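You operate a simulated robot arm through the tools that you are given. There is no shell and no other tool.

You are at the controls of a simulated two-armed robot. One attempt, no reset.

## Task
Take the job carton from the steel bench top beside the vise and put it on the top of the packing bench. Screw the cap back on the red-cap jar. Put the blue-taped coil on the upper shelf under the packing bench away on the top of the coil bench. Put two of the silver one-peg blocks from the upper shelf under the packing bench on the teal tray. Put the blue peg block on top of the round block on the steel bench top behind the trays. Put the banded copper blanks that says "LOT 25" from the top of the packing bench on the steel plate and the banded copper blanks labelled "LOT 23" on the slot 91 of the blue rack. Any order will do. Set down upright: job carton, silver one-peg block.

The check looks at the end state, three seconds after you hand in, the way a careful person would. Anything else that was tipped, shoved, dropped, spilled or broken makes it a failure. Lids that push on must go on centred and level and be pressed home; caps that screw on are set level and turned clockwise until they are tight.

## Robot
Two 7-joint arms with three-finger grippers on one trunk, on a base that drives. Base frame: it is fixed to the floor where the robot stands at the start and does not move with it; the origin is under the middle of the robot, x ahead of it, y to its left, z up. Lengths are in cm, angles in degrees, forces in N, time in s.
The left shoulder is at the start at [5, 15.4, 97.9], the right one opposite. With the tool pointing down near the work surface each hand reaches from about 18 to 64 cm from the robot's upright axis, wherever it stands, measured 20 degrees to its own side. Places, roughly: SLOT 91 of the blue rack (18x20 cm) [-228, -234, 80]; banded copper blanks [-100, -450, 75]; blue peg block (4x4x5 cm) [120, -220, 80]; blue-taped coil [-250, -425, 50]; job carton [150, -150, 75]; red-cap jar [175, -175, 75]; round block [100, -200, 75]; silver one-peg block [-200, -425, 50]; steel plate (10x8x2 cm) [-150, -460, 80]; teal tray [-225, -425, 50]; top of the coil bench [50, 1000, 80]; top of the packing bench [-120, -460, 80]. Payload 2.69 kg a hand.
The tool frame of a hand sits at the grasp point between the pads (the TCP): z along the fingers, y along the line on which they close. The tips reach 2.9 cm beyond it. The gripper opens to 12 cm. The gripper's body begins 7.8 cm behind the TCP.
Orientation is that of the tool frame in the base frame, as a unit quaternion [w, x, y, z]. With the fingers straight down and closing along the base's y, the tool's x points along the base's -x, its y along +y and its z along -z.

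## Interface
- The arms move only by the tool move_arm. It takes "left_increments", "right_increments" or both (then of equal length, played together; a hand with none holds still); each is one flat list of numbers, 7 for each row, row after row: the shift along the base's x, y, z in units of 100 mm (1.0 is 100 mm), then the turn, a rotation vector about the base's x, y, z in units of 60 degrees (1.0 is 60 degrees), then the finger opening in cm, from 0 to 12. In form: [dx, dy, dz, wx, wy, wz, claw, dx, dy, dz, wx, wy, wz, claw, ...]. A call has 1 to 20 rows; each row is the pose to reach, as a shift and turn from the pose commanded when the call began. A call with a number of a shift or a turn outside -1 to 1 is refused whole. A row lasts 0.2 s, in which the tool goes at most 5 cm and 8.6 degrees; a call with a longer step from one row to the next is refused whole, and so is a gripper value outside its range. A pose out of reach is approached as far as the arm can. The call stops where the force on the tool passes 40 N (or 10 N more than at its start, if that is more) or the arm is blocked; 0.2 s more then pass. The fingers move at their own pace and stop on an object; they squeeze with about 32 N. The grip force told is the motor's: it shows also when the fingers shut on nothing. Time passes only in rows, and 0.2 s behind the last, so rows that repeat a pose let the fingers close. The reply holds the time, the measured pose of the TCP, the force on the tool along the base axes, the opening and the grip force, in the units named above and with some noise, with the torque about the TCP (base axes, N m) and any sound that the robot's microphone picked up.
- Cameras (640 x 400 px; columns grow to the right, rows downward): "scene" is now at [16.95, 0.38, 113.97]; the picture's right is [0.06, -1.00, 0.00], its down [-0.44, -0.03, -0.90] and it looks along [0.90, 0.06, -0.44] (base axes); focal length 251 px, centre (320, 200). "left" rides on the left gripper at [6.3, 0, -10.4] in its tool frame; the picture's right is [0.00, 1.00, 0.00], its down [-0.83, 0.00, -0.56] and it looks along [-0.56, 0.00, 0.83] (tool axes); focal length 275 px, centre (320, 200). "right" rides on the right gripper at [6.3, 0, -10.4] in its tool frame; the picture's right is [0.01, 1.00, 0.00], its down [-0.83, 0.00, -0.56] and it looks along [-0.56, 0.00, 0.83] (tool axes); focal length 275 px, centre (320, 200). There is no depth. A picture from a camera that has moved, and an enlarged one, comes with that camera's place and axes in the base frame and with its lens.
- snapshot(camera): a new picture of that camera. The clock stands still meanwhile.
- slide_trunk(by): slides the trunk up (or, below 0, down) by that many cm; the arms and the scene camera ride with it, the base frame stays. It gives what a move gives, with no picture.
- drive_base(legs): drives the robot by 1 to 6 legs, each [ahead, left, turn to the left] in cm, cm and degrees, along the robot's own axes; the way and the turn of a leg run together, so that a leg with both is an arc; at most 150 cm and 180 degrees a leg. The arms and the cameras ride along, it lands a little off, and it stops where it bumps. It gives what a move gives.
- head_to(pan, tilt): turns the head with the scene camera to pan (to the left, within 80 degrees either way) and tilt (down, from -29 to 69), counted from straight ahead of the robot. It gives what a move gives.
- zoom(camera, box): a new picture of the part [left, top, right, bottom] of that camera's present view, enlarged. The clock stands still meanwhile.
- finish_job(): hands the job in; it is judged then, once.

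Places have to be worked out from the pictures, the camera data and where the tool is seen. Open the grippers and draw the arms clear of the work before you hand the job in, unless the task says otherwise.

The tools are called after "Request:" as a command line: name --argument value ..., lists and objects as JSON in quotes. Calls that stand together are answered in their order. move_arm: Moves the arms, as the interface text tells. Its arguments: {"type":"object","properties":{"left_increments":{"type":"array"},"right_increments":{"type":"array"}},"required":[]} The other tools are called the same way: slide_trunk (by) slides the trunk up or down; drive_base (legs) drives the base; head_to (pan, tilt) turns the head that bears the scene camera; snapshot (camera) takes a picture; zoom (camera, box) takes an enlarged picture of a part of a camera's view; finish_job () hands the job in.

At the start:

```text
clock: 0.0
left_tcp_pos: [36.21, 18.33, 100.16]
left_orientation: [0.0, 0.0, 1.0, 0.0]
left_wrist_force: [0.1, 0.0, 0.4]
left_moment: [-0.01, -0.01, 0.02]
left_gripper_width: 12.01
left_grip_force: 0.0
right_tcp_pos: [41.41, -21.71, 99.21]
right_orientation: [0.0, 0.001, 1.0, 0.0]
right_wrist_force: [-0.6, -0.1, 1.0]
right_moment: [-0.01, -0.01, 0.04]
right_gripper_width: 12.01
right_grip_force: 0.1
trunk travel left (down, up): [-35.0, 8.8]
robot x, y, heading: [-0.17, 0.03, -0.2]
head pan, tilt: [3.6, 26.0]
```

scene: 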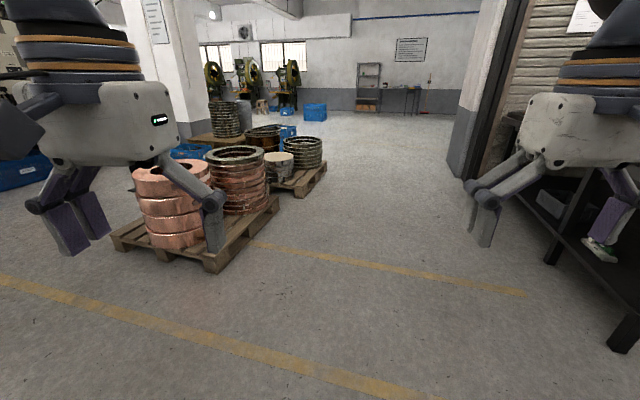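
right: 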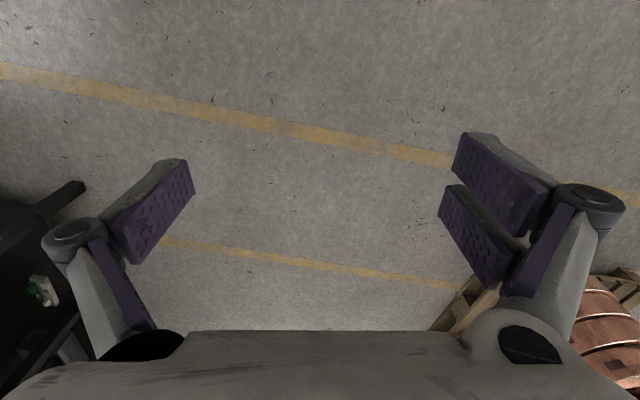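
left: 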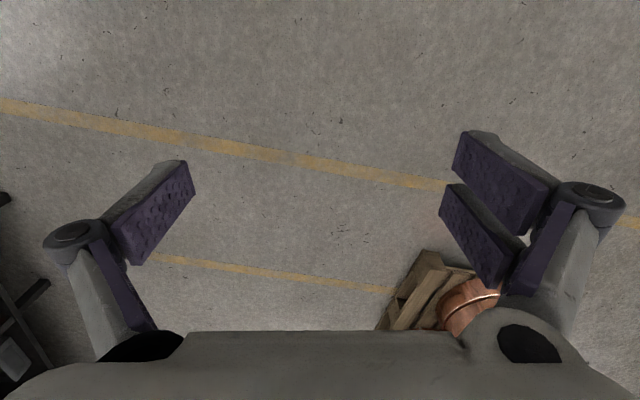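

The pictures show an open floor with coil pallets ahead-left and a dark bench on my right. I look around with the head before driving.

Request:
head_to --pan -70 --tilt 20

Request:
snapshot --camera "scene"

Request:
head_to --pan 70 --tilt 15

Request:
snapshot --camera "scene"

Request:
head_to --pan -35 --tilt 20

Request:
snapshot --camera "scene"

```text
clock: 1.5
left_tcp_pos: [36.07, 18.42, 100.05]
left_orientation: [0.001, 0.0, 1.0, 0.0]
left_wrist_force: [-1.2, -0.1, -1.0]
left_moment: [-0.01, 0.02, 0.01]
left_gripper_width: 11.98
left_grip_force: 0.0
right_tcp_pos: [41.34, -21.61, 99.11]
right_orientation: [0.0, 0.001, 1.0, 0.0]
right_wrist_force: [-0.2, 1.0, 0.2]
right_moment: [-0.02, 0.02, 0.04]
right_gripper_width: 11.99
right_grip_force: 0.0
trunk travel left (down, up): [-35.0, 8.8]
robot x, y, heading: [0.02, 0.18, -0.1]
head pan, tilt: [-70.0, 20.0]
```

```text
taken
camera scene: at [10.97, -8.95, 114.93], right [-0.94, -0.34, 0.0], down [-0.12, 0.32, -0.94], along [0.32, -0.88, -0.34], focal length 251 px, centre (320, 200)
```

scene: 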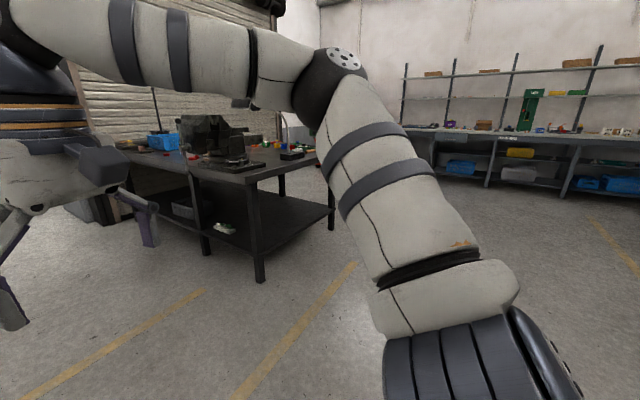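

```text
clock: 3.7
left_tcp_pos: [36.23, 18.47, 100.1]
left_orientation: [0.0, 0.0, 1.0, 0.0]
left_wrist_force: [-0.8, 0.3, 0.3]
left_moment: [-0.02, -0.01, 0.0]
left_gripper_width: 12.0
left_grip_force: 0.0
right_tcp_pos: [41.43, -21.64, 99.0]
right_orientation: [0.001, 0.001, 1.0, 0.0]
right_wrist_force: [-0.5, 0.9, -0.3]
right_moment: [0.0, 0.01, 0.01]
right_gripper_width: 12.03
right_grip_force: 0.0
trunk travel left (down, up): [-35.0, 8.8]
robot x, y, heading: [-0.15, -0.06, 0.1]
head pan, tilt: [70.0, 15.0]
```

```text
taken
camera scene: at [10.98, 8.58, 115.75], right [0.94, -0.34, 0.0], down [-0.09, -0.24, -0.97], along [0.33, 0.91, -0.26], focal length 251 px, centre (320, 200)
```

scene: 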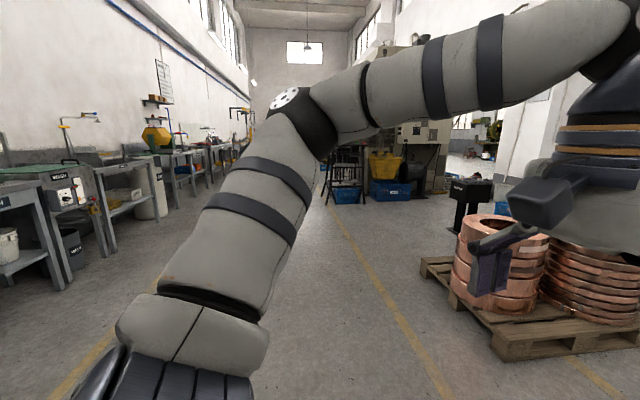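

```text
clock: 5.5
left_tcp_pos: [36.17, 18.47, 100.06]
left_orientation: [0.0, 0.0, 1.0, 0.0]
left_wrist_force: [-0.2, 0.1, 0.1]
left_moment: [-0.02, -0.02, 0.04]
left_gripper_width: 12.0
left_grip_force: 0.0
right_tcp_pos: [41.46, -21.76, 99.14]
right_orientation: [0.001, 0.001, 1.0, -0.001]
right_wrist_force: [0.2, -0.6, 0.5]
right_moment: [-0.03, -0.02, 0.01]
right_gripper_width: 12.0
right_grip_force: 0.1
trunk travel left (down, up): [-35.0, 8.8]
robot x, y, heading: [0.21, 0.0, -0.3]
head pan, tilt: [-35.0, 20.0]
```

```text
taken
camera scene: at [15.41, -5.54, 114.93], right [-0.57, -0.82, 0.0], down [-0.28, 0.2, -0.94], along [0.77, -0.54, -0.34], focal length 251 px, centre (320, 200)
```

scene: 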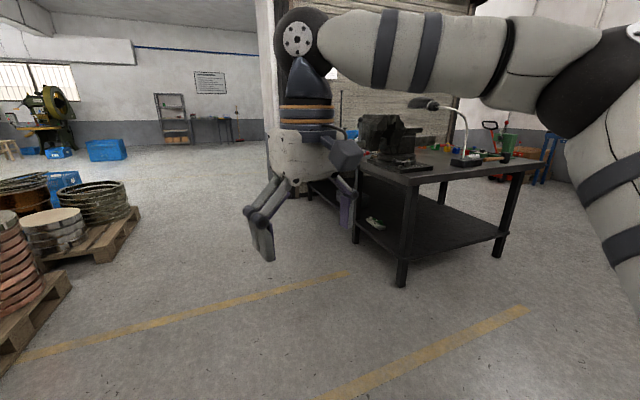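

The steel bench stands to the right, its near left leg about (103,-137), the west edge running to (80,-231), so it is turned about -14 degrees. I turn to face it from the north side and look.

Request:
drive_base --legs '[[0, 0, -104], [0, 120, 0], [20, 0, 0]]'

Request:
head_to --pan 0 --tilt 35

Request:
snapshot --camera "scene"

```text
clock: 20.5
left_tcp_pos: [119.67, -88.58, 100.13]
left_orientation: [0.0, 0.789, 0.615, 0.0]
left_wrist_force: [-0.1, 0.1, -0.2]
left_moment: [0.04, 0.0, 0.02]
left_gripper_width: 11.99
left_grip_force: 0.1
right_tcp_pos: [79.53, -83.73, 99.15]
right_orientation: [0.0, 0.789, 0.615, -0.001]
right_wrist_force: [-0.7, -1.0, -0.8]
right_moment: [0.02, -0.02, 0.03]
right_gripper_width: 11.99
right_grip_force: 0.0
trunk travel left (down, up): [-35.0, 8.8]
robot x, y, heading: [110.81, -48.81, -104.2]
head pan, tilt: [-35.0, 20.0]
```

```text
clock: 21.5
left_tcp_pos: [119.82, -88.53, 100.19]
left_orientation: [0.0, 0.789, 0.615, 0.001]
left_wrist_force: [0.5, -0.2, -0.3]
left_moment: [-0.03, 0.0, -0.04]
left_gripper_width: 11.99
left_grip_force: 0.0
right_tcp_pos: [79.47, -83.63, 99.12]
right_orientation: [0.0, 0.789, 0.614, 0.0]
right_wrist_force: [0.0, 0.1, -0.7]
right_moment: [0.02, 0.05, 0.03]
right_gripper_width: 11.97
right_grip_force: 0.0
trunk travel left (down, up): [-35.0, 8.8]
robot x, y, heading: [111.19, -48.84, -104.3]
head pan, tilt: [0.0, 35.0]
```

```text
taken
camera scene: at [106.84, -65.05, 112.55], right [-0.97, 0.25, 0.0], down [0.14, 0.56, -0.82], along [-0.2, -0.79, -0.57], focal length 251 px, centre (320, 200)
```

scene: 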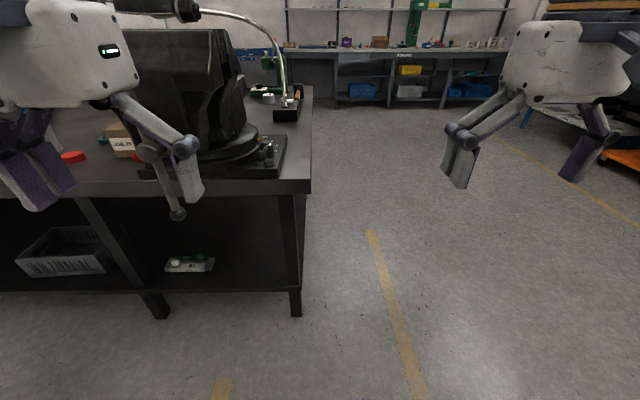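

The vise is at the west corner with the carton beside it and a red cap near the edge. I shift left along the bench and raise the trunk for a better look.

Request:
drive_base --legs '[[0, 55, 0]]'

Request:
slide_trunk --by 8.5

Request:
head_to --pan 0 --tilt 32

Request:
snapshot --camera "scene"

Request:
snapshot --camera "right"

Request:
snapshot --camera "left"

```text
clock: 26.2
left_tcp_pos: [173.06, -102.05, 100.1]
left_orientation: [0.0, 0.789, 0.614, 0.001]
left_wrist_force: [-0.3, 0.3, 0.5]
left_moment: [-0.03, 0.01, 0.02]
left_gripper_width: 11.99
left_grip_force: 0.2
right_tcp_pos: [132.79, -97.07, 99.11]
right_orientation: [0.001, 0.789, 0.614, 0.0]
right_wrist_force: [0.7, -0.6, 0.6]
right_moment: [-0.01, 0.02, 0.01]
right_gripper_width: 11.99
right_grip_force: 0.0
trunk travel left (down, up): [-35.0, 8.8]
robot x, y, heading: [164.12, -62.47, -104.2]
head pan, tilt: [0.0, 35.0]
```

```text
clock: 27.4
left_tcp_pos: [172.95, -102.0, 108.63]
left_orientation: [0.0, 0.789, 0.615, -0.001]
left_wrist_force: [-0.5, 0.8, 0.1]
left_moment: [0.0, -0.01, 0.0]
left_gripper_width: 12.0
left_grip_force: 0.1
right_tcp_pos: [132.84, -97.27, 107.55]
right_orientation: [0.0, 0.79, 0.614, 0.0]
right_wrist_force: [-0.5, 0.2, -0.3]
right_moment: [0.03, 0.02, 0.02]
right_gripper_width: 12.0
right_grip_force: 0.1
trunk travel left (down, up): [-43.5, 0.3]
robot x, y, heading: [164.22, -62.09, -104.0]
head pan, tilt: [0.0, 35.0]
```

```text
clock: 28.1
left_tcp_pos: [173.2, -101.79, 108.55]
left_orientation: [0.0, 0.789, 0.614, 0.001]
left_wrist_force: [0.5, 0.3, -0.2]
left_moment: [-0.01, 0.02, -0.02]
left_gripper_width: 12.01
left_grip_force: 0.1
right_tcp_pos: [132.94, -97.18, 107.72]
right_orientation: [0.0, 0.79, 0.614, -0.001]
right_wrist_force: [-0.4, -0.6, -1.6]
right_moment: [0.04, 0.0, 0.0]
right_gripper_width: 11.99
right_grip_force: 0.0
trunk travel left (down, up): [-43.5, 0.3]
robot x, y, heading: [164.14, -62.22, -104.4]
head pan, tilt: [0.0, 32.0]
```

```text
taken
camera scene: at [161.87, -71.76, 122.82], right [-0.97, 0.25, 0.0], down [0.13, 0.51, -0.85], along [-0.21, -0.82, -0.53], focal length 251 px, centre (320, 200)
```

scene: 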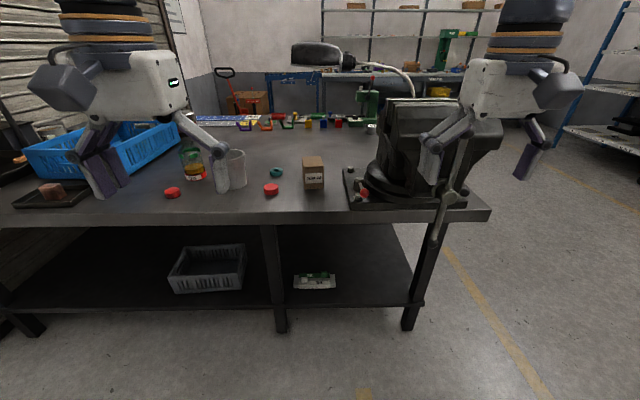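

```text
taken
camera right: at [134.4, -90.99, 118.09], right [0.97, -0.24, 0.0], down [-0.2, -0.81, 0.56], along [-0.14, -0.54, -0.83], focal length 275 px, centre (320, 200)
```

right: 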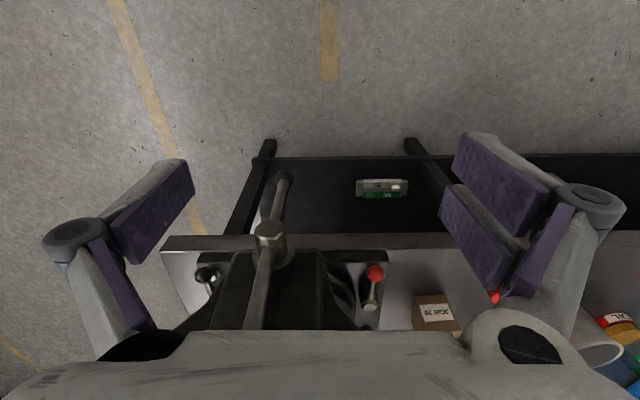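

```text
taken
camera left: at [174.57, -95.85, 119.01], right [0.97, -0.25, 0.0], down [-0.21, -0.8, 0.56], along [-0.14, -0.54, -0.83], focal length 275 px, centre (320, 200)
```

left: 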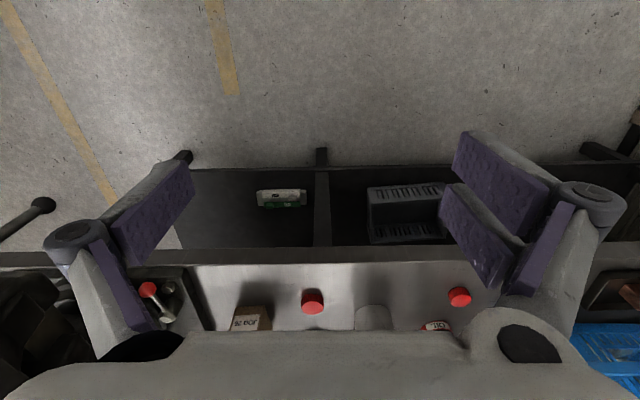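

I see a carton, two red caps, a jar and a beaker-like vessel. I zoom in to tell them apart.

Request:
zoom --camera "scene" --box '[150, 110, 350, 235]'

Request:
zoom --camera "scene" --box '[180, 90, 440, 220]'

Request:
zoom --camera "left" --box '[200, 230, 540, 360]'

```text
3.20 times, centred on (250, 172) of scene
camera zoom: at [161.87, -71.76, 122.82], right [-0.97, 0.25, 0.0], down [0.13, 0.51, -0.85], along [-0.21, -0.82, -0.53], focal length 804 px, centre (544, 288)
```

zoom: 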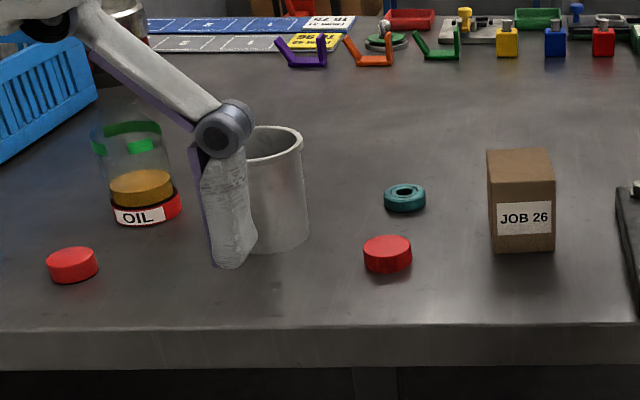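

```text
2.46 times, centred on (310, 155) of scene
camera zoom: at [161.87, -71.76, 122.82], right [-0.97, 0.25, 0.0], down [0.13, 0.51, -0.85], along [-0.21, -0.82, -0.53], focal length 618 px, centre (345, 311)
```

zoom: 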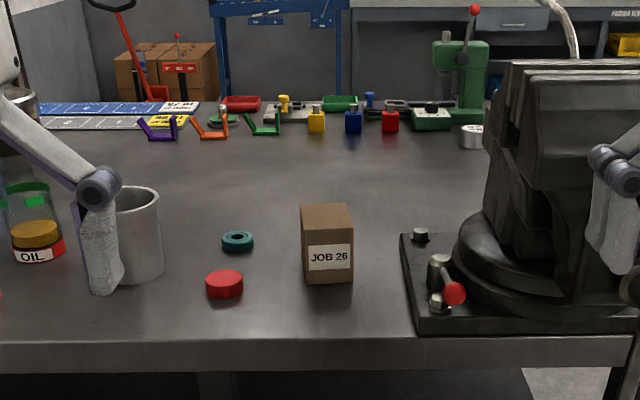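

```text
1.88 times, centred on (370, 295) of left
camera zoom: at [174.57, -95.85, 119.01], right [0.97, -0.25, 0.0], down [-0.21, -0.8, 0.56], along [-0.14, -0.54, -0.83], focal length 518 px, centre (226, 21)
```

zoom: 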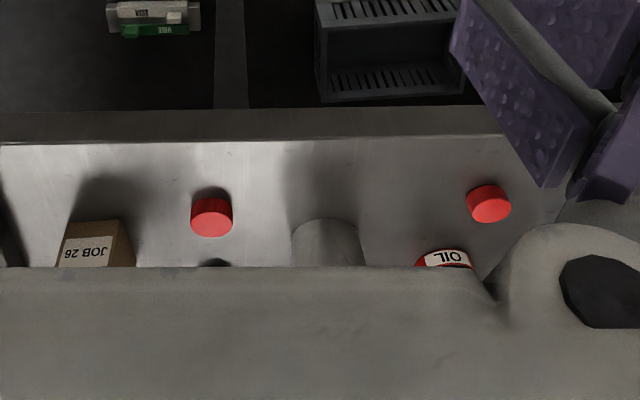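

The arm hides the jar. I pull both hands sideways and back to see the bench between them.

Request:
move_arm --left_increments '[0.45, -0.05, 0.1, 0, 0, 0, 12, 0.9, -0.1, 0.1, 0, 0, 0, 12, 0.95, 0.2, 0.1, 0, 0, 0, 12]' --right_increments '[0.0, 0.45, 0.1, 0, 0, 0, 12, 0, 0.8, 0.1, 0, 0, 0, 12, 0, 1, 0.1, 0, 0, 0, 12]'

Request:
head_to --pan 8 --tilt 38

Request:
snapshot --camera "scene"

Request:
zoom --camera "scene" --box '[170, 70, 330, 170]'

```text
clock: 28.9
left_tcp_pos: [182.74, -99.76, 109.62]
left_orientation: [0.001, 0.789, 0.615, -0.001]
left_wrist_force: [-0.5, 1.1, 0.2]
left_moment: [-0.01, 0.0, 0.0]
left_gripper_width: 12.0
left_grip_force: 0.0
right_tcp_pos: [132.93, -87.02, 108.6]
right_orientation: [0.001, 0.79, 0.613, -0.002]
right_wrist_force: [0.6, 0.1, -0.9]
right_moment: [-0.03, 0.01, -0.01]
right_gripper_width: 11.97
right_grip_force: 0.1
trunk travel left (down, up): [-43.5, 0.3]
robot x, y, heading: [164.03, -62.17, -104.0]
head pan, tilt: [0.0, 32.0]
```

```text
clock: 29.6
left_tcp_pos: [182.64, -99.9, 109.57]
left_orientation: [0.0, 0.789, 0.614, -0.001]
left_wrist_force: [0.6, -0.1, 0.3]
left_moment: [0.01, -0.01, -0.04]
left_gripper_width: 12.02
left_grip_force: 0.1
right_tcp_pos: [132.92, -87.09, 108.64]
right_orientation: [0.001, 0.789, 0.614, -0.001]
right_wrist_force: [0.5, 0.1, -0.4]
right_moment: [0.02, -0.03, 0.01]
right_gripper_width: 11.97
right_grip_force: 0.0
trunk travel left (down, up): [-43.5, 0.3]
robot x, y, heading: [163.88, -62.04, -104.2]
head pan, tilt: [8.0, 38.0]
```

```text
taken
camera scene: at [163.12, -71.66, 121.9], right [-0.99, 0.11, 0.0], down [0.07, 0.61, -0.79], along [-0.09, -0.78, -0.62], focal length 251 px, centre (320, 200)
```

scene: 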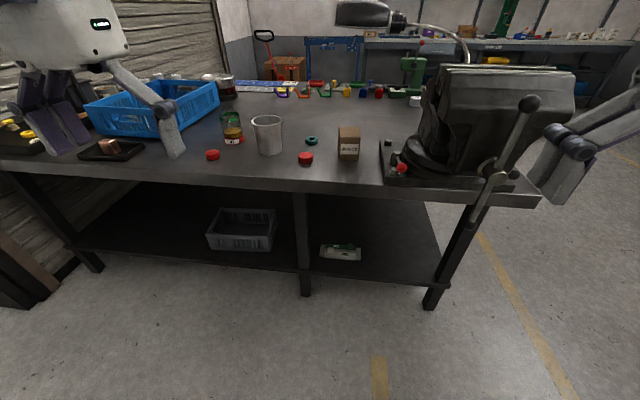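

```text
4.00 times, centred on (250, 120) of scene
camera zoom: at [163.12, -71.66, 121.9], right [-0.99, 0.11, 0.0], down [0.07, 0.61, -0.79], along [-0.09, -0.78, -0.62], focal length 1004 px, centre (600, 520)
```

zoom: 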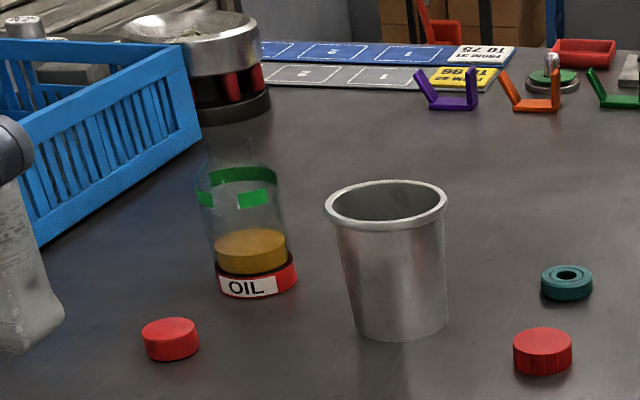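

The jar (OIL) is about (185,-164), caps near (190,-152) and (159,-146), the carton near (144,-150), with the bench top around z 80. I drive left and ahead so both hands reach them.

Request:
drive_base --legs '[[0, 25, 0], [33, 0, 0]]'

Request:
head_to --pan 8 --tilt 50

Request:
snapshot --camera "scene"

Request:
snapshot --camera "left"

Request:
snapshot --camera "right"

```text
clock: 33.9
left_tcp_pos: [198.79, -137.92, 109.65]
left_orientation: [0.0, 0.789, 0.614, 0.0]
left_wrist_force: [-0.5, -0.8, -0.8]
left_moment: [-0.01, 0.0, -0.02]
left_gripper_width: 11.98
left_grip_force: 0.0
right_tcp_pos: [149.1, -125.11, 108.6]
right_orientation: [0.0, 0.789, 0.614, 0.0]
right_wrist_force: [0.2, -0.1, -0.3]
right_moment: [0.0, 0.02, 0.0]
right_gripper_width: 11.99
right_grip_force: 0.0
trunk travel left (down, up): [-43.5, 0.3]
robot x, y, heading: [180.02, -100.4, -104.1]
head pan, tilt: [8.0, 38.0]
```

```text
clock: 34.6
left_tcp_pos: [198.79, -137.91, 109.57]
left_orientation: [0.001, 0.789, 0.614, -0.001]
left_wrist_force: [0.1, -0.1, -0.2]
left_moment: [0.04, -0.03, 0.02]
left_gripper_width: 12.02
left_grip_force: 0.0
right_tcp_pos: [149.1, -125.1, 108.65]
right_orientation: [0.001, 0.789, 0.614, -0.002]
right_wrist_force: [0.2, -1.1, 0.1]
right_moment: [0.0, -0.04, -0.02]
right_gripper_width: 12.03
right_grip_force: 0.0
trunk travel left (down, up): [-43.5, 0.3]
robot x, y, heading: [180.51, -100.07, -104.4]
head pan, tilt: [8.0, 50.0]
```

```text
taken
camera scene: at [179.45, -108.62, 120.19], right [-0.99, 0.11, 0.0], down [0.08, 0.76, -0.64], along [-0.07, -0.64, -0.77], focal length 251 px, centre (320, 200)
```

scene: 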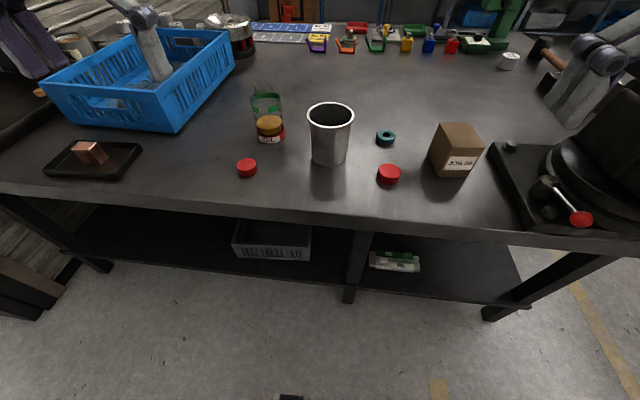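

```text
taken
camera left: at [200.32, -131.74, 120.02], right [0.97, -0.25, 0.0], down [-0.21, -0.8, 0.56], along [-0.14, -0.54, -0.83], focal length 275 px, centre (320, 200)
```

left: 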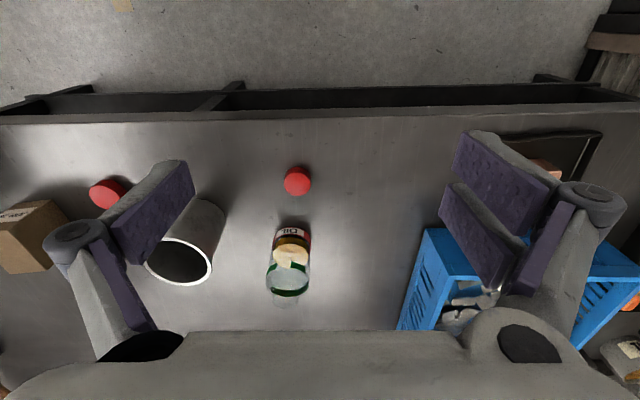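

```text
taken
camera right: at [150.64, -118.89, 119.1], right [0.97, -0.24, 0.0], down [-0.2, -0.81, 0.56], along [-0.13, -0.54, -0.83], focal length 275 px, centre (320, 200)
```

right: 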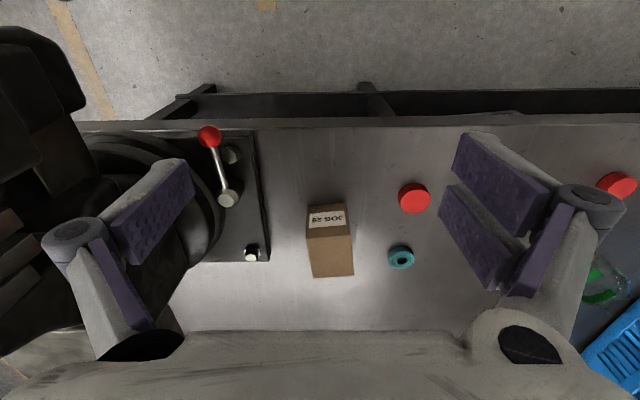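

I zoom onto jar and caps to compare the sizes.

Request:
zoom --camera "left" --box '[240, 150, 340, 320]'

Request:
zoom --camera "scene" --box '[220, 70, 420, 195]'

Request:
zoom --camera "right" --box '[290, 160, 450, 290]'

Request:
zoom --camera "scene" --box '[240, 15, 560, 100]'

```text
2.35 times, centred on (290, 235) of left
camera zoom: at [200.32, -131.74, 120.02], right [0.97, -0.25, 0.0], down [-0.21, -0.8, 0.56], along [-0.14, -0.54, -0.83], focal length 648 px, centre (391, 118)
```

zoom: 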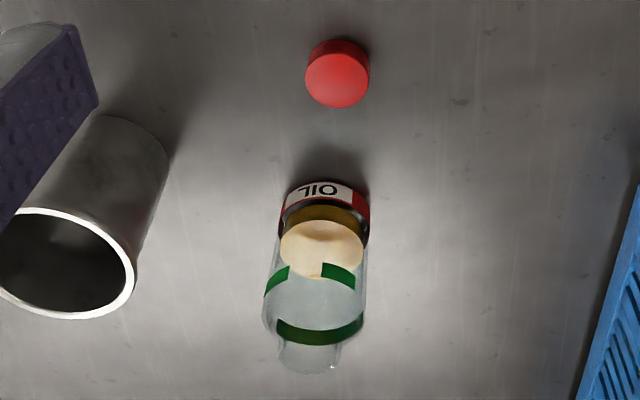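

```text
3.20 times, centred on (320, 132) of scene
camera zoom: at [179.45, -108.62, 120.19], right [-0.99, 0.11, 0.0], down [0.08, 0.76, -0.64], along [-0.07, -0.64, -0.77], focal length 804 px, centre (320, 416)
```

zoom: 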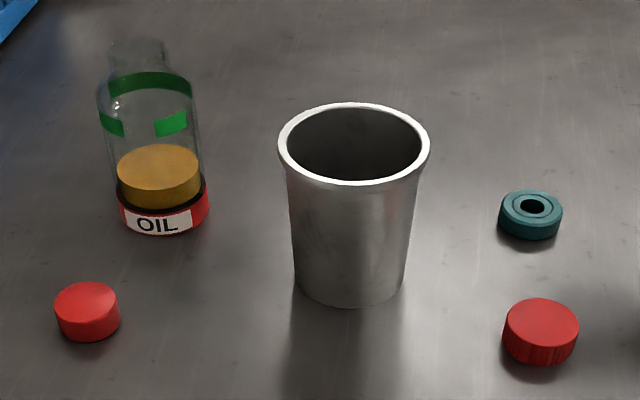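

```text
3.08 times, centred on (370, 225) of right
camera zoom: at [150.64, -118.89, 119.1], right [0.97, -0.24, 0.0], down [-0.2, -0.81, 0.56], along [-0.13, -0.54, -0.83], focal length 847 px, centre (166, 123)
```

zoom: 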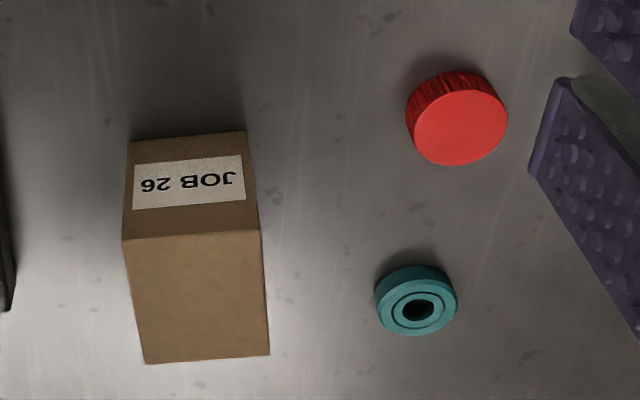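

```text
2.00 times, centred on (400, 58) of scene
camera zoom: at [179.45, -108.62, 120.19], right [-0.99, 0.11, 0.0], down [0.08, 0.76, -0.64], along [-0.07, -0.64, -0.77], focal length 502 px, centre (160, 485)
```

zoom: 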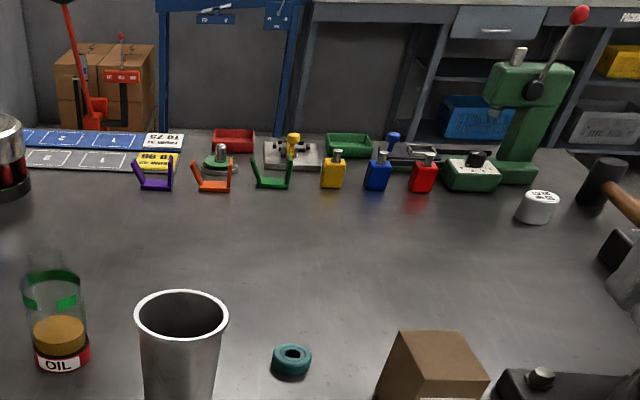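

The right-hand cap is larger with knurled sides (~5.2 cm), the left-hand one is smooth (~4.4 cm); the jar neck top is about (186,-165.7,93.6) with ~4.1 cm width. I move the left hand over the jar for a close look at the neck thread.

Request:
move_arm --left_increments '[-0.2, -0.4, -0.1, 0, 0, 0, 12, -0.4, -0.8, -0.2, 0, 0, 0, 12, -0.5, -1.0, -0.28, 0, 0, 0, 12]'

Request:
move_arm --left_increments '[-0.2, -0.4, -0.1, 0, 0, 0, 12, -0.4, -0.8, -0.2, 0, 0, 0, 12, -0.6, -1.0, -0.28, 0, 0, 0, 12]'

Request:
snapshot --camera "left"

Request:
zoom --camera "left" --box '[240, 60, 400, 330]'

```text
clock: 35.4
left_tcp_pos: [193.8, -147.98, 106.79]
left_orientation: [0.001, 0.789, 0.614, -0.001]
left_wrist_force: [0.6, 0.1, 0.4]
left_moment: [0.03, -0.01, 0.01]
left_gripper_width: 11.99
left_grip_force: 0.0
right_tcp_pos: [149.01, -125.05, 108.59]
right_orientation: [0.001, 0.789, 0.614, 0.0]
right_wrist_force: [-0.3, 0.5, 0.3]
right_moment: [-0.03, 0.01, 0.0]
right_gripper_width: 11.99
right_grip_force: 0.1
trunk travel left (down, up): [-43.5, 0.3]
robot x, y, heading: [180.59, -100.43, -104.4]
head pan, tilt: [8.0, 50.0]
```

```text
clock: 36.2
left_tcp_pos: [188.05, -157.42, 103.66]
left_orientation: [-0.001, 0.79, 0.613, 0.001]
left_wrist_force: [0.1, 0.1, 1.5]
left_moment: [0.0, 0.0, 0.02]
left_gripper_width: 11.99
left_grip_force: 0.1
left hand out of reach, approached as far as the arm can: row 3
right_tcp_pos: [148.99, -125.11, 108.64]
right_orientation: [0.0, 0.789, 0.614, 0.0]
right_wrist_force: [-0.2, -1.7, -0.5]
right_moment: [0.0, -0.04, 0.01]
right_gripper_width: 11.95
right_grip_force: 0.0
trunk travel left (down, up): [-43.5, 0.3]
robot x, y, heading: [179.94, -100.16, -104.3]
head pan, tilt: [8.0, 50.0]
```

```text
taken
camera left: at [189.44, -151.35, 114.15], right [0.97, -0.25, 0.0], down [-0.21, -0.81, 0.55], along [-0.14, -0.54, -0.83], focal length 275 px, centre (320, 200)
```

left: 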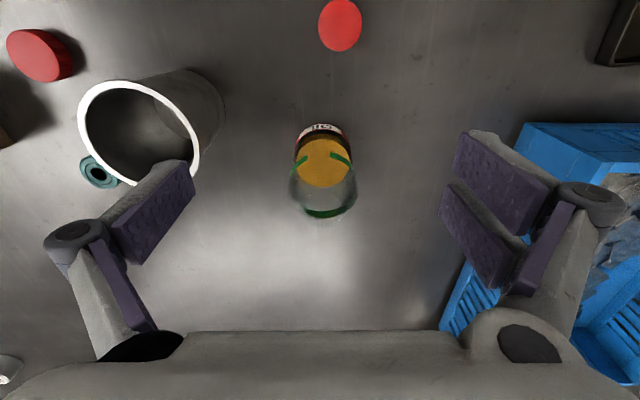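

```text
1.48 times, centred on (320, 195) of left
camera zoom: at [189.44, -151.35, 114.15], right [0.97, -0.25, 0.0], down [-0.21, -0.81, 0.55], along [-0.14, -0.54, -0.83], focal length 408 px, centre (320, 207)
```

zoom: 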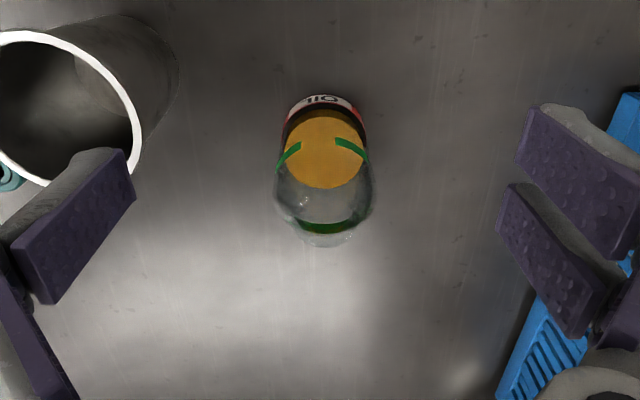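

The reach ends here; I look down at the base to see how much further ahead I can go.

Request:
head_to --pan 0 --tilt 69

Request:
snapshot --camera "scene"

```text
clock: 37.0
left_tcp_pos: [187.97, -157.48, 103.88]
left_orientation: [0.0, 0.789, 0.615, -0.001]
left_wrist_force: [-0.2, -0.2, -0.3]
left_moment: [0.0, -0.01, 0.02]
left_gripper_width: 11.98
left_grip_force: 0.0
right_tcp_pos: [149.28, -125.07, 108.68]
right_orientation: [0.0, 0.789, 0.614, -0.001]
right_wrist_force: [-0.4, 0.1, -0.3]
right_moment: [-0.04, 0.01, 0.01]
right_gripper_width: 11.99
right_grip_force: 0.1
trunk travel left (down, up): [-43.5, 0.3]
robot x, y, heading: [180.15, -100.2, -104.0]
head pan, tilt: [0.0, 68.8]
```

```text
taken
camera scene: at [178.9, -106.4, 117.99], right [-0.97, 0.24, 0.0], down [0.23, 0.9, -0.36], along [-0.09, -0.35, -0.93], focal length 251 px, centre (320, 200)
```

scene: 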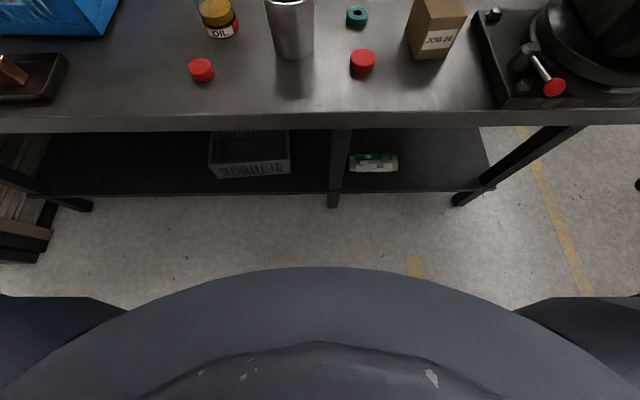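

The base front is only ~19 cm from the axis, while the bench edge is ~38 cm away, so I can go 10 cm more ahead.

Request:
drive_base --legs '[[10, 0, 0]]'

Request:
head_to --pan 0 --tilt 55

Request:
snapshot --camera "scene"

Request:
snapshot --camera "left"

Request:
snapshot --camera "right"

```text
clock: 38.2
left_tcp_pos: [185.61, -167.15, 103.9]
left_orientation: [0.001, 0.79, 0.614, -0.001]
left_wrist_force: [-0.5, -0.3, 0.7]
left_moment: [0.03, 0.0, 0.0]
left_gripper_width: 12.02
left_grip_force: 0.1
right_tcp_pos: [146.76, -134.78, 108.68]
right_orientation: [0.001, 0.79, 0.614, 0.0]
right_wrist_force: [-0.2, -0.6, -0.6]
right_moment: [0.02, -0.02, 0.01]
right_gripper_width: 11.99
right_grip_force: 0.0
trunk travel left (down, up): [-43.5, 0.3]
robot x, y, heading: [177.76, -110.16, -104.1]
head pan, tilt: [0.0, 68.8]
```

```text
clock: 38.9
left_tcp_pos: [185.7, -167.08, 103.74]
left_orientation: [0.0, 0.79, 0.614, -0.001]
left_wrist_force: [-0.7, 0.3, 0.9]
left_moment: [-0.03, 0.0, 0.02]
left_gripper_width: 12.01
left_grip_force: 0.0
right_tcp_pos: [146.7, -134.73, 108.69]
right_orientation: [0.0, 0.789, 0.614, -0.001]
right_wrist_force: [0.5, 0.2, 0.3]
right_moment: [0.0, 0.0, -0.04]
right_gripper_width: 12.0
right_grip_force: 0.1
trunk travel left (down, up): [-43.5, 0.3]
robot x, y, heading: [177.62, -110.06, -104.1]
head pan, tilt: [0.0, 55.0]
```

```text
taken
camera scene: at [176.07, -117.62, 119.53], right [-0.97, 0.24, 0.0], down [0.2, 0.79, -0.57], along [-0.14, -0.56, -0.82], focal length 251 px, centre (320, 200)
```

scene: 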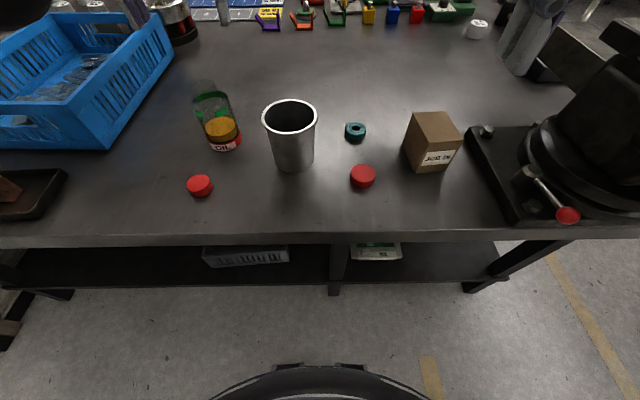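

```text
taken
camera left: at [187.13, -160.95, 114.29], right [0.97, -0.25, 0.0], down [-0.21, -0.8, 0.56], along [-0.14, -0.54, -0.83], focal length 275 px, centre (320, 200)
```

left: 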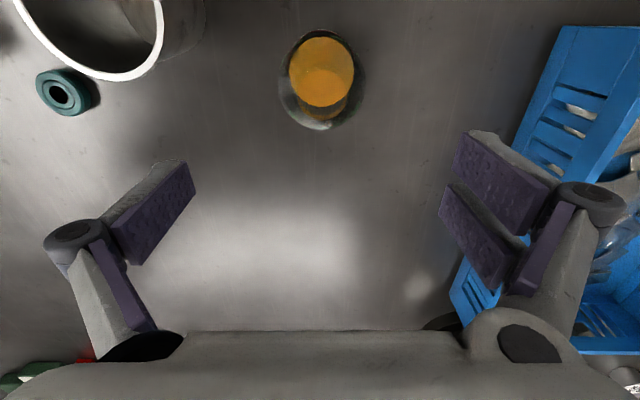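

```text
taken
camera right: at [148.2, -128.57, 119.1], right [0.97, -0.24, 0.0], down [-0.2, -0.81, 0.56], along [-0.13, -0.54, -0.83], focal length 275 px, centre (320, 200)
```

right: 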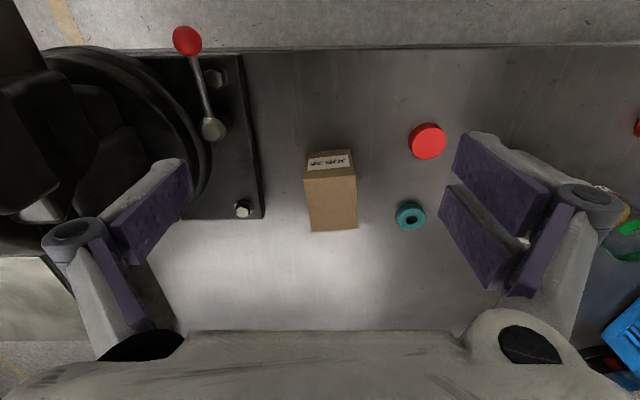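

I zoom on the jar top from both views.

Request:
zoom --camera "left" --box '[260, 10, 390, 150]'

Request:
zoom --camera "scene" --box '[170, 70, 270, 210]'

Request:
zoom --camera "scene" --box '[320, 110, 400, 200]'

```text
2.86 times, centred on (325, 80) of left
camera zoom: at [187.13, -160.95, 114.29], right [0.97, -0.25, 0.0], down [-0.21, -0.8, 0.56], along [-0.14, -0.54, -0.83], focal length 786 px, centre (306, 543)
```

zoom: 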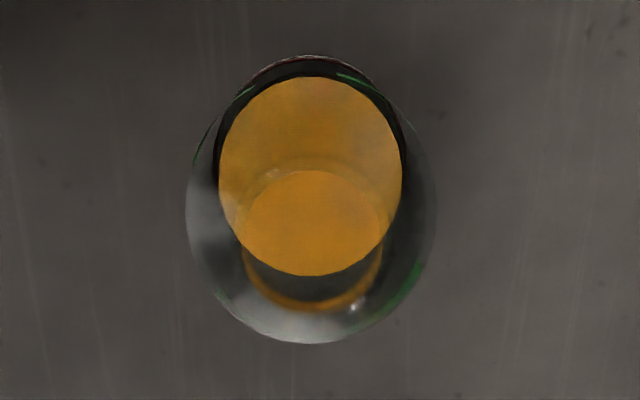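

```text
2.86 times, centred on (220, 140) of scene
camera zoom: at [176.07, -117.62, 119.53], right [-0.97, 0.24, 0.0], down [0.2, 0.79, -0.57], along [-0.14, -0.56, -0.82], focal length 717 px, centre (606, 371)
```

zoom: 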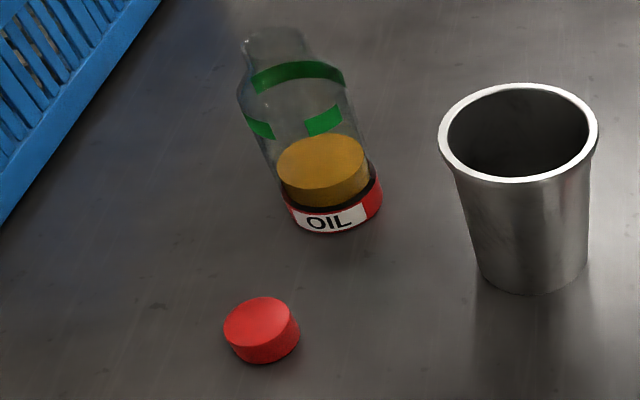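

```text
4.44 times, centred on (360, 155) of scene
camera zoom: at [176.07, -117.62, 119.53], right [-0.97, 0.24, 0.0], down [0.2, 0.79, -0.57], along [-0.14, -0.56, -0.82], focal length 1116 px, centre (142, 400)
```

zoom: 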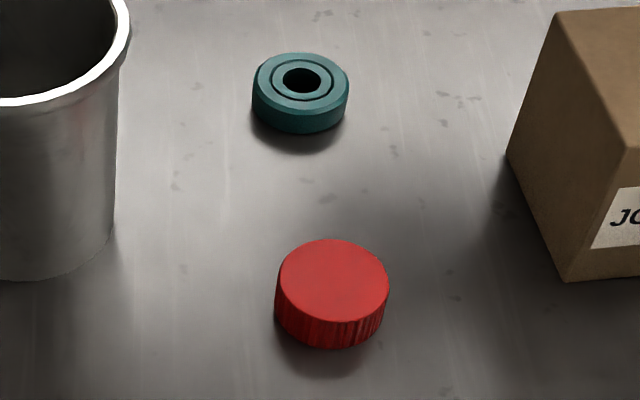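

Caps: smooth one ~4.4 cm, knurled one ~5.0 cm across; the neck's outer width looks about 4.1 cm. I bring the left hand above the knurled cap (~(159.6,-147)) to pick it up and inspect its underside.

Request:
move_arm --left_increments '[-0.3, 0.2, 0, 0, 0, 0, 9, -0.65, 0.45, 0, 0, 0, 0, 9, -0.97, 0.75, 0, 0, 0, 0, 9]'

Request:
move_arm --left_increments '[-0.3, 0.25, 0, 0, 0, 0, 9, -0.65, 0.5, 0, 0, 0, 0, 9, -0.97, 0.8, 0, 0, 0, 0, 9]'

Request:
move_arm --left_increments '[-0.3, 0.25, -0.1, 0, 0, 0, 9, -0.65, 0.45, -0.4, 0, 0, 0, 9, -0.65, 0.45, -0.8, 0, 0, 0, 9]'

Request:
snapshot --camera "left"

```text
clock: 39.7
left_tcp_pos: [174.3, -161.94, 105.1]
left_orientation: [0.0, 0.788, 0.616, 0.0]
left_wrist_force: [-0.1, 0.8, 0.3]
left_moment: [-0.01, -0.03, 0.01]
left_gripper_width: 9.01
left_grip_force: 0.0
left hand out of reach, approached as far as the arm can: row 1, 2, 3
right_tcp_pos: [146.85, -134.74, 108.76]
right_orientation: [0.001, 0.789, 0.614, 0.0]
right_wrist_force: [0.2, 0.6, 0.2]
right_moment: [0.0, -0.02, 0.0]
right_gripper_width: 12.04
right_grip_force: 0.0
trunk travel left (down, up): [-43.5, 0.3]
robot x, y, heading: [178.15, -110.28, -104.2]
head pan, tilt: [0.0, 55.0]
```

```text
clock: 40.5
left_tcp_pos: [165.85, -155.8, 105.37]
left_orientation: [0.0, 0.79, 0.614, 0.003]
left_wrist_force: [0.0, -0.1, 0.3]
left_moment: [0.0, -0.01, -0.02]
left_gripper_width: 9.02
left_grip_force: 0.0
left hand out of reach, approached as far as the arm can: row 1, 2, 3
right_tcp_pos: [146.72, -134.67, 108.67]
right_orientation: [0.001, 0.789, 0.614, -0.001]
right_wrist_force: [0.2, 0.5, 0.0]
right_moment: [-0.02, 0.05, 0.02]
right_gripper_width: 12.0
right_grip_force: 0.1
trunk travel left (down, up): [-43.5, 0.3]
robot x, y, heading: [178.07, -109.98, -104.1]
head pan, tilt: [0.0, 55.0]
```

```text
refused: row 2 steps farther than a row can; nothing moved
```

```text
taken
camera left: at [167.28, -149.91, 115.75], right [0.97, -0.25, 0.0], down [-0.21, -0.81, 0.55], along [-0.14, -0.54, -0.83], focal length 275 px, centre (320, 200)
```

left: 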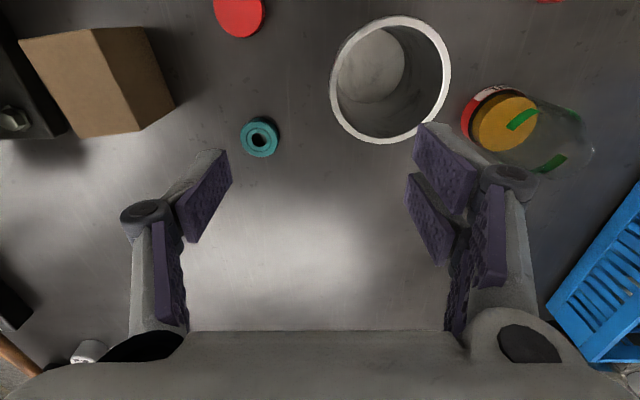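

The reach was limited there but the hand is near. I move on to above the knurled cap, with smaller steps.

Request:
move_arm --left_increments '[-0.2, 0.3, -0.1, 0, 0, 0, 9, -0.4, 0.6, -0.25, 0, 0, 0, 9, -0.6, 0.85, -0.4, 0, 0, 0, 9, -0.6, 0.85, -0.4, 0, 0, 0, 9]'

Request:
snapshot --camera "left"

```text
clock: 41.5
left_tcp_pos: [159.93, -147.61, 101.33]
left_orientation: [0.0, 0.789, 0.615, -0.001]
left_wrist_force: [0.2, 0.1, 0.4]
left_moment: [0.03, 0.02, 0.01]
left_gripper_width: 9.02
left_grip_force: 0.0
right_tcp_pos: [146.73, -134.79, 108.66]
right_orientation: [0.001, 0.789, 0.615, -0.001]
right_wrist_force: [0.4, 0.2, -1.1]
right_moment: [0.01, 0.01, -0.02]
right_gripper_width: 11.98
right_grip_force: 0.0
trunk travel left (down, up): [-43.5, 0.3]
robot x, y, heading: [177.73, -109.9, -104.5]
head pan, tilt: [0.0, 55.0]
```

```text
taken
camera left: at [161.36, -141.49, 111.72], right [0.97, -0.25, 0.0], down [-0.21, -0.8, 0.56], along [-0.14, -0.54, -0.83], focal length 275 px, centre (320, 200)
```

left: 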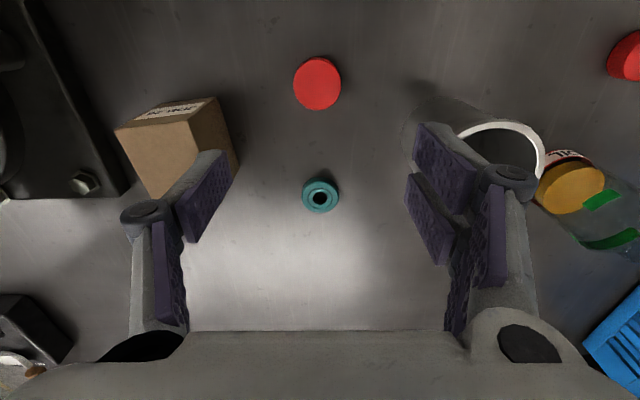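

The knurled cap sits at (159.6,-147.05). I centre and descend over it.

Request:
move_arm --left_increments '[-0.03, 0.055, -0.35, 0, 0, 0, 9, -0.03, 0.055, -0.8, 0, 0, 0, 9, -0.03, 0.055, -1.0, 0, 0, 0, 9]'

Request:
snapshot --camera "left"

```text
clock: 42.3
left_tcp_pos: [159.59, -147.02, 91.3]
left_orientation: [0.001, 0.789, 0.615, -0.001]
left_wrist_force: [-0.2, -0.2, 0.2]
left_moment: [0.0, 0.01, -0.06]
left_gripper_width: 9.01
left_grip_force: 0.1
right_tcp_pos: [146.7, -134.7, 108.63]
right_orientation: [0.0, 0.789, 0.614, 0.0]
right_wrist_force: [-0.6, 0.1, 0.3]
right_moment: [0.02, 0.0, -0.01]
right_gripper_width: 12.01
right_grip_force: 0.0
trunk travel left (down, up): [-43.5, 0.3]
robot x, y, heading: [177.58, -109.89, -104.2]
head pan, tilt: [0.0, 55.0]
```

```text
taken
camera left: at [161.05, -140.93, 101.7], right [0.97, -0.25, 0.0], down [-0.21, -0.8, 0.56], along [-0.14, -0.54, -0.83], focal length 275 px, centre (320, 200)
```

left: 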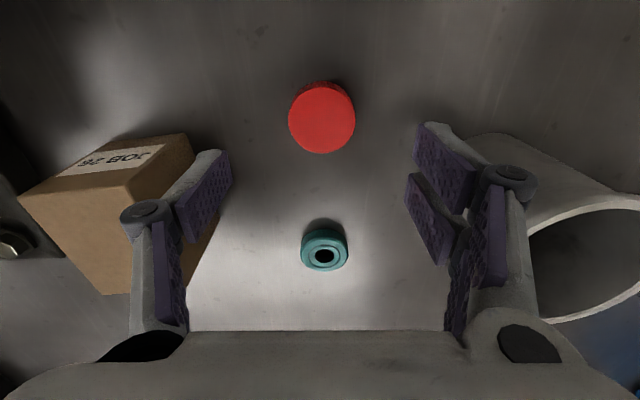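

Clearances to carton (~11.5 cm) and beaker rim (~8.5 cm) are fine. I descend to tips just above the bench and close.

Request:
move_arm --left_increments '[0, 0, -0.3, 0, 0, 0, 7.5, 0, 0, -0.6, 0, 0, 0, 7.5, 0, 0, -0.76, 0, 0, 0, 7.5, 0, 0, -0.76, 0, 0, 0, 7.5]'

Request:
snapshot --camera "left"

```text
clock: 43.3
left_tcp_pos: [159.66, -147.21, 83.67]
left_orientation: [-0.001, 0.788, 0.616, 0.001]
left_wrist_force: [-1.1, -0.5, 0.9]
left_moment: [-0.01, -0.02, 0.0]
left_gripper_width: 7.5
left_grip_force: 0.1
right_tcp_pos: [146.69, -134.73, 108.62]
right_orientation: [0.002, 0.789, 0.615, -0.001]
right_wrist_force: [0.8, 0.5, 0.0]
right_moment: [-0.01, -0.04, 0.0]
right_gripper_width: 12.03
right_grip_force: 0.0
trunk travel left (down, up): [-43.5, 0.3]
robot x, y, heading: [178.22, -109.81, -104.1]
head pan, tilt: [0.0, 55.0]
```

```text
taken
camera left: at [161.11, -141.03, 94.02], right [0.97, -0.25, 0.0], down [-0.21, -0.81, 0.56], along [-0.14, -0.54, -0.83], focal length 275 px, centre (320, 200)
```

left: 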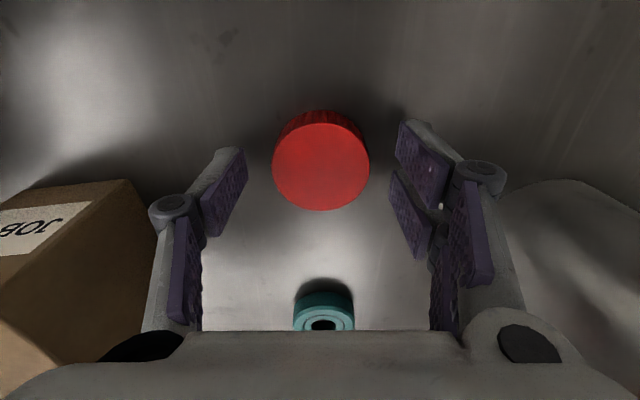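

The cap is centred between the fingers. I close.

Request:
move_arm --left_increments '[0, 0, 0, 0, 0, 0, 5.5, 0, 0, 0, 0, 0, 0, 3.5, 0, 0, 0, 0, 0, 0, 3.5, 0, 0, 0, 0, 0, 0, 3.5]'

Request:
move_arm --left_increments '[0, 0, 0.3, 0, 0, 0, 3.5, 0, 0, 0.7, 0, 0, 0, 3.5, 0, 0, 1.0, 0, 0, 0, 3.5]'

Request:
snapshot --camera "left"

```text
clock: 44.3
left_tcp_pos: [159.66, -146.99, 83.79]
left_orientation: [0.0, 0.789, 0.615, -0.002]
left_wrist_force: [0.3, -0.6, 0.1]
left_moment: [0.0, 0.03, 0.03]
left_gripper_width: 4.76
left_grip_force: 31.8
right_tcp_pos: [146.63, -134.78, 108.73]
right_orientation: [0.001, 0.789, 0.614, -0.001]
right_wrist_force: [-0.1, 0.0, -0.5]
right_moment: [0.0, -0.02, -0.03]
right_gripper_width: 12.0
right_grip_force: 0.0
trunk travel left (down, up): [-43.5, 0.3]
robot x, y, heading: [177.92, -109.49, -104.1]
head pan, tilt: [0.0, 55.0]
```

```text
clock: 45.1
left_tcp_pos: [159.68, -147.27, 93.92]
left_orientation: [-0.003, 0.786, 0.618, -0.002]
left_wrist_force: [0.3, 0.9, -0.6]
left_moment: [0.02, 0.01, 0.0]
left_gripper_width: 4.74
left_grip_force: 31.7
right_tcp_pos: [146.56, -134.75, 108.63]
right_orientation: [0.001, 0.789, 0.614, -0.001]
right_wrist_force: [0.3, 0.5, 0.0]
right_moment: [0.02, -0.05, 0.02]
right_gripper_width: 12.01
right_grip_force: 0.0
trunk travel left (down, up): [-43.5, 0.3]
robot x, y, heading: [177.91, -109.66, -104.3]
head pan, tilt: [0.0, 55.0]
```

```text
taken
camera left: at [161.22, -141.21, 104.28], right [0.97, -0.24, -0.01], down [-0.2, -0.81, 0.55], along [-0.14, -0.54, -0.83], focal length 275 px, centre (320, 200)
```

left: 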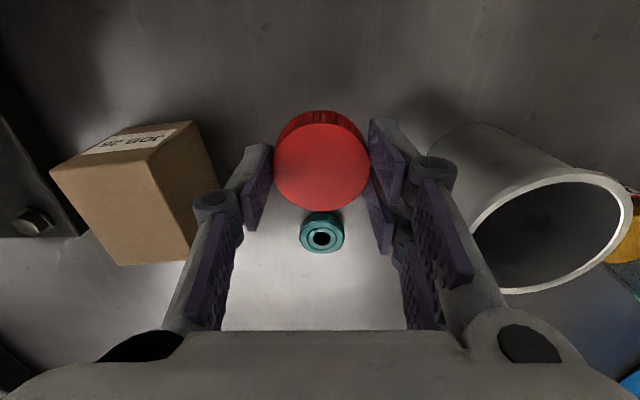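

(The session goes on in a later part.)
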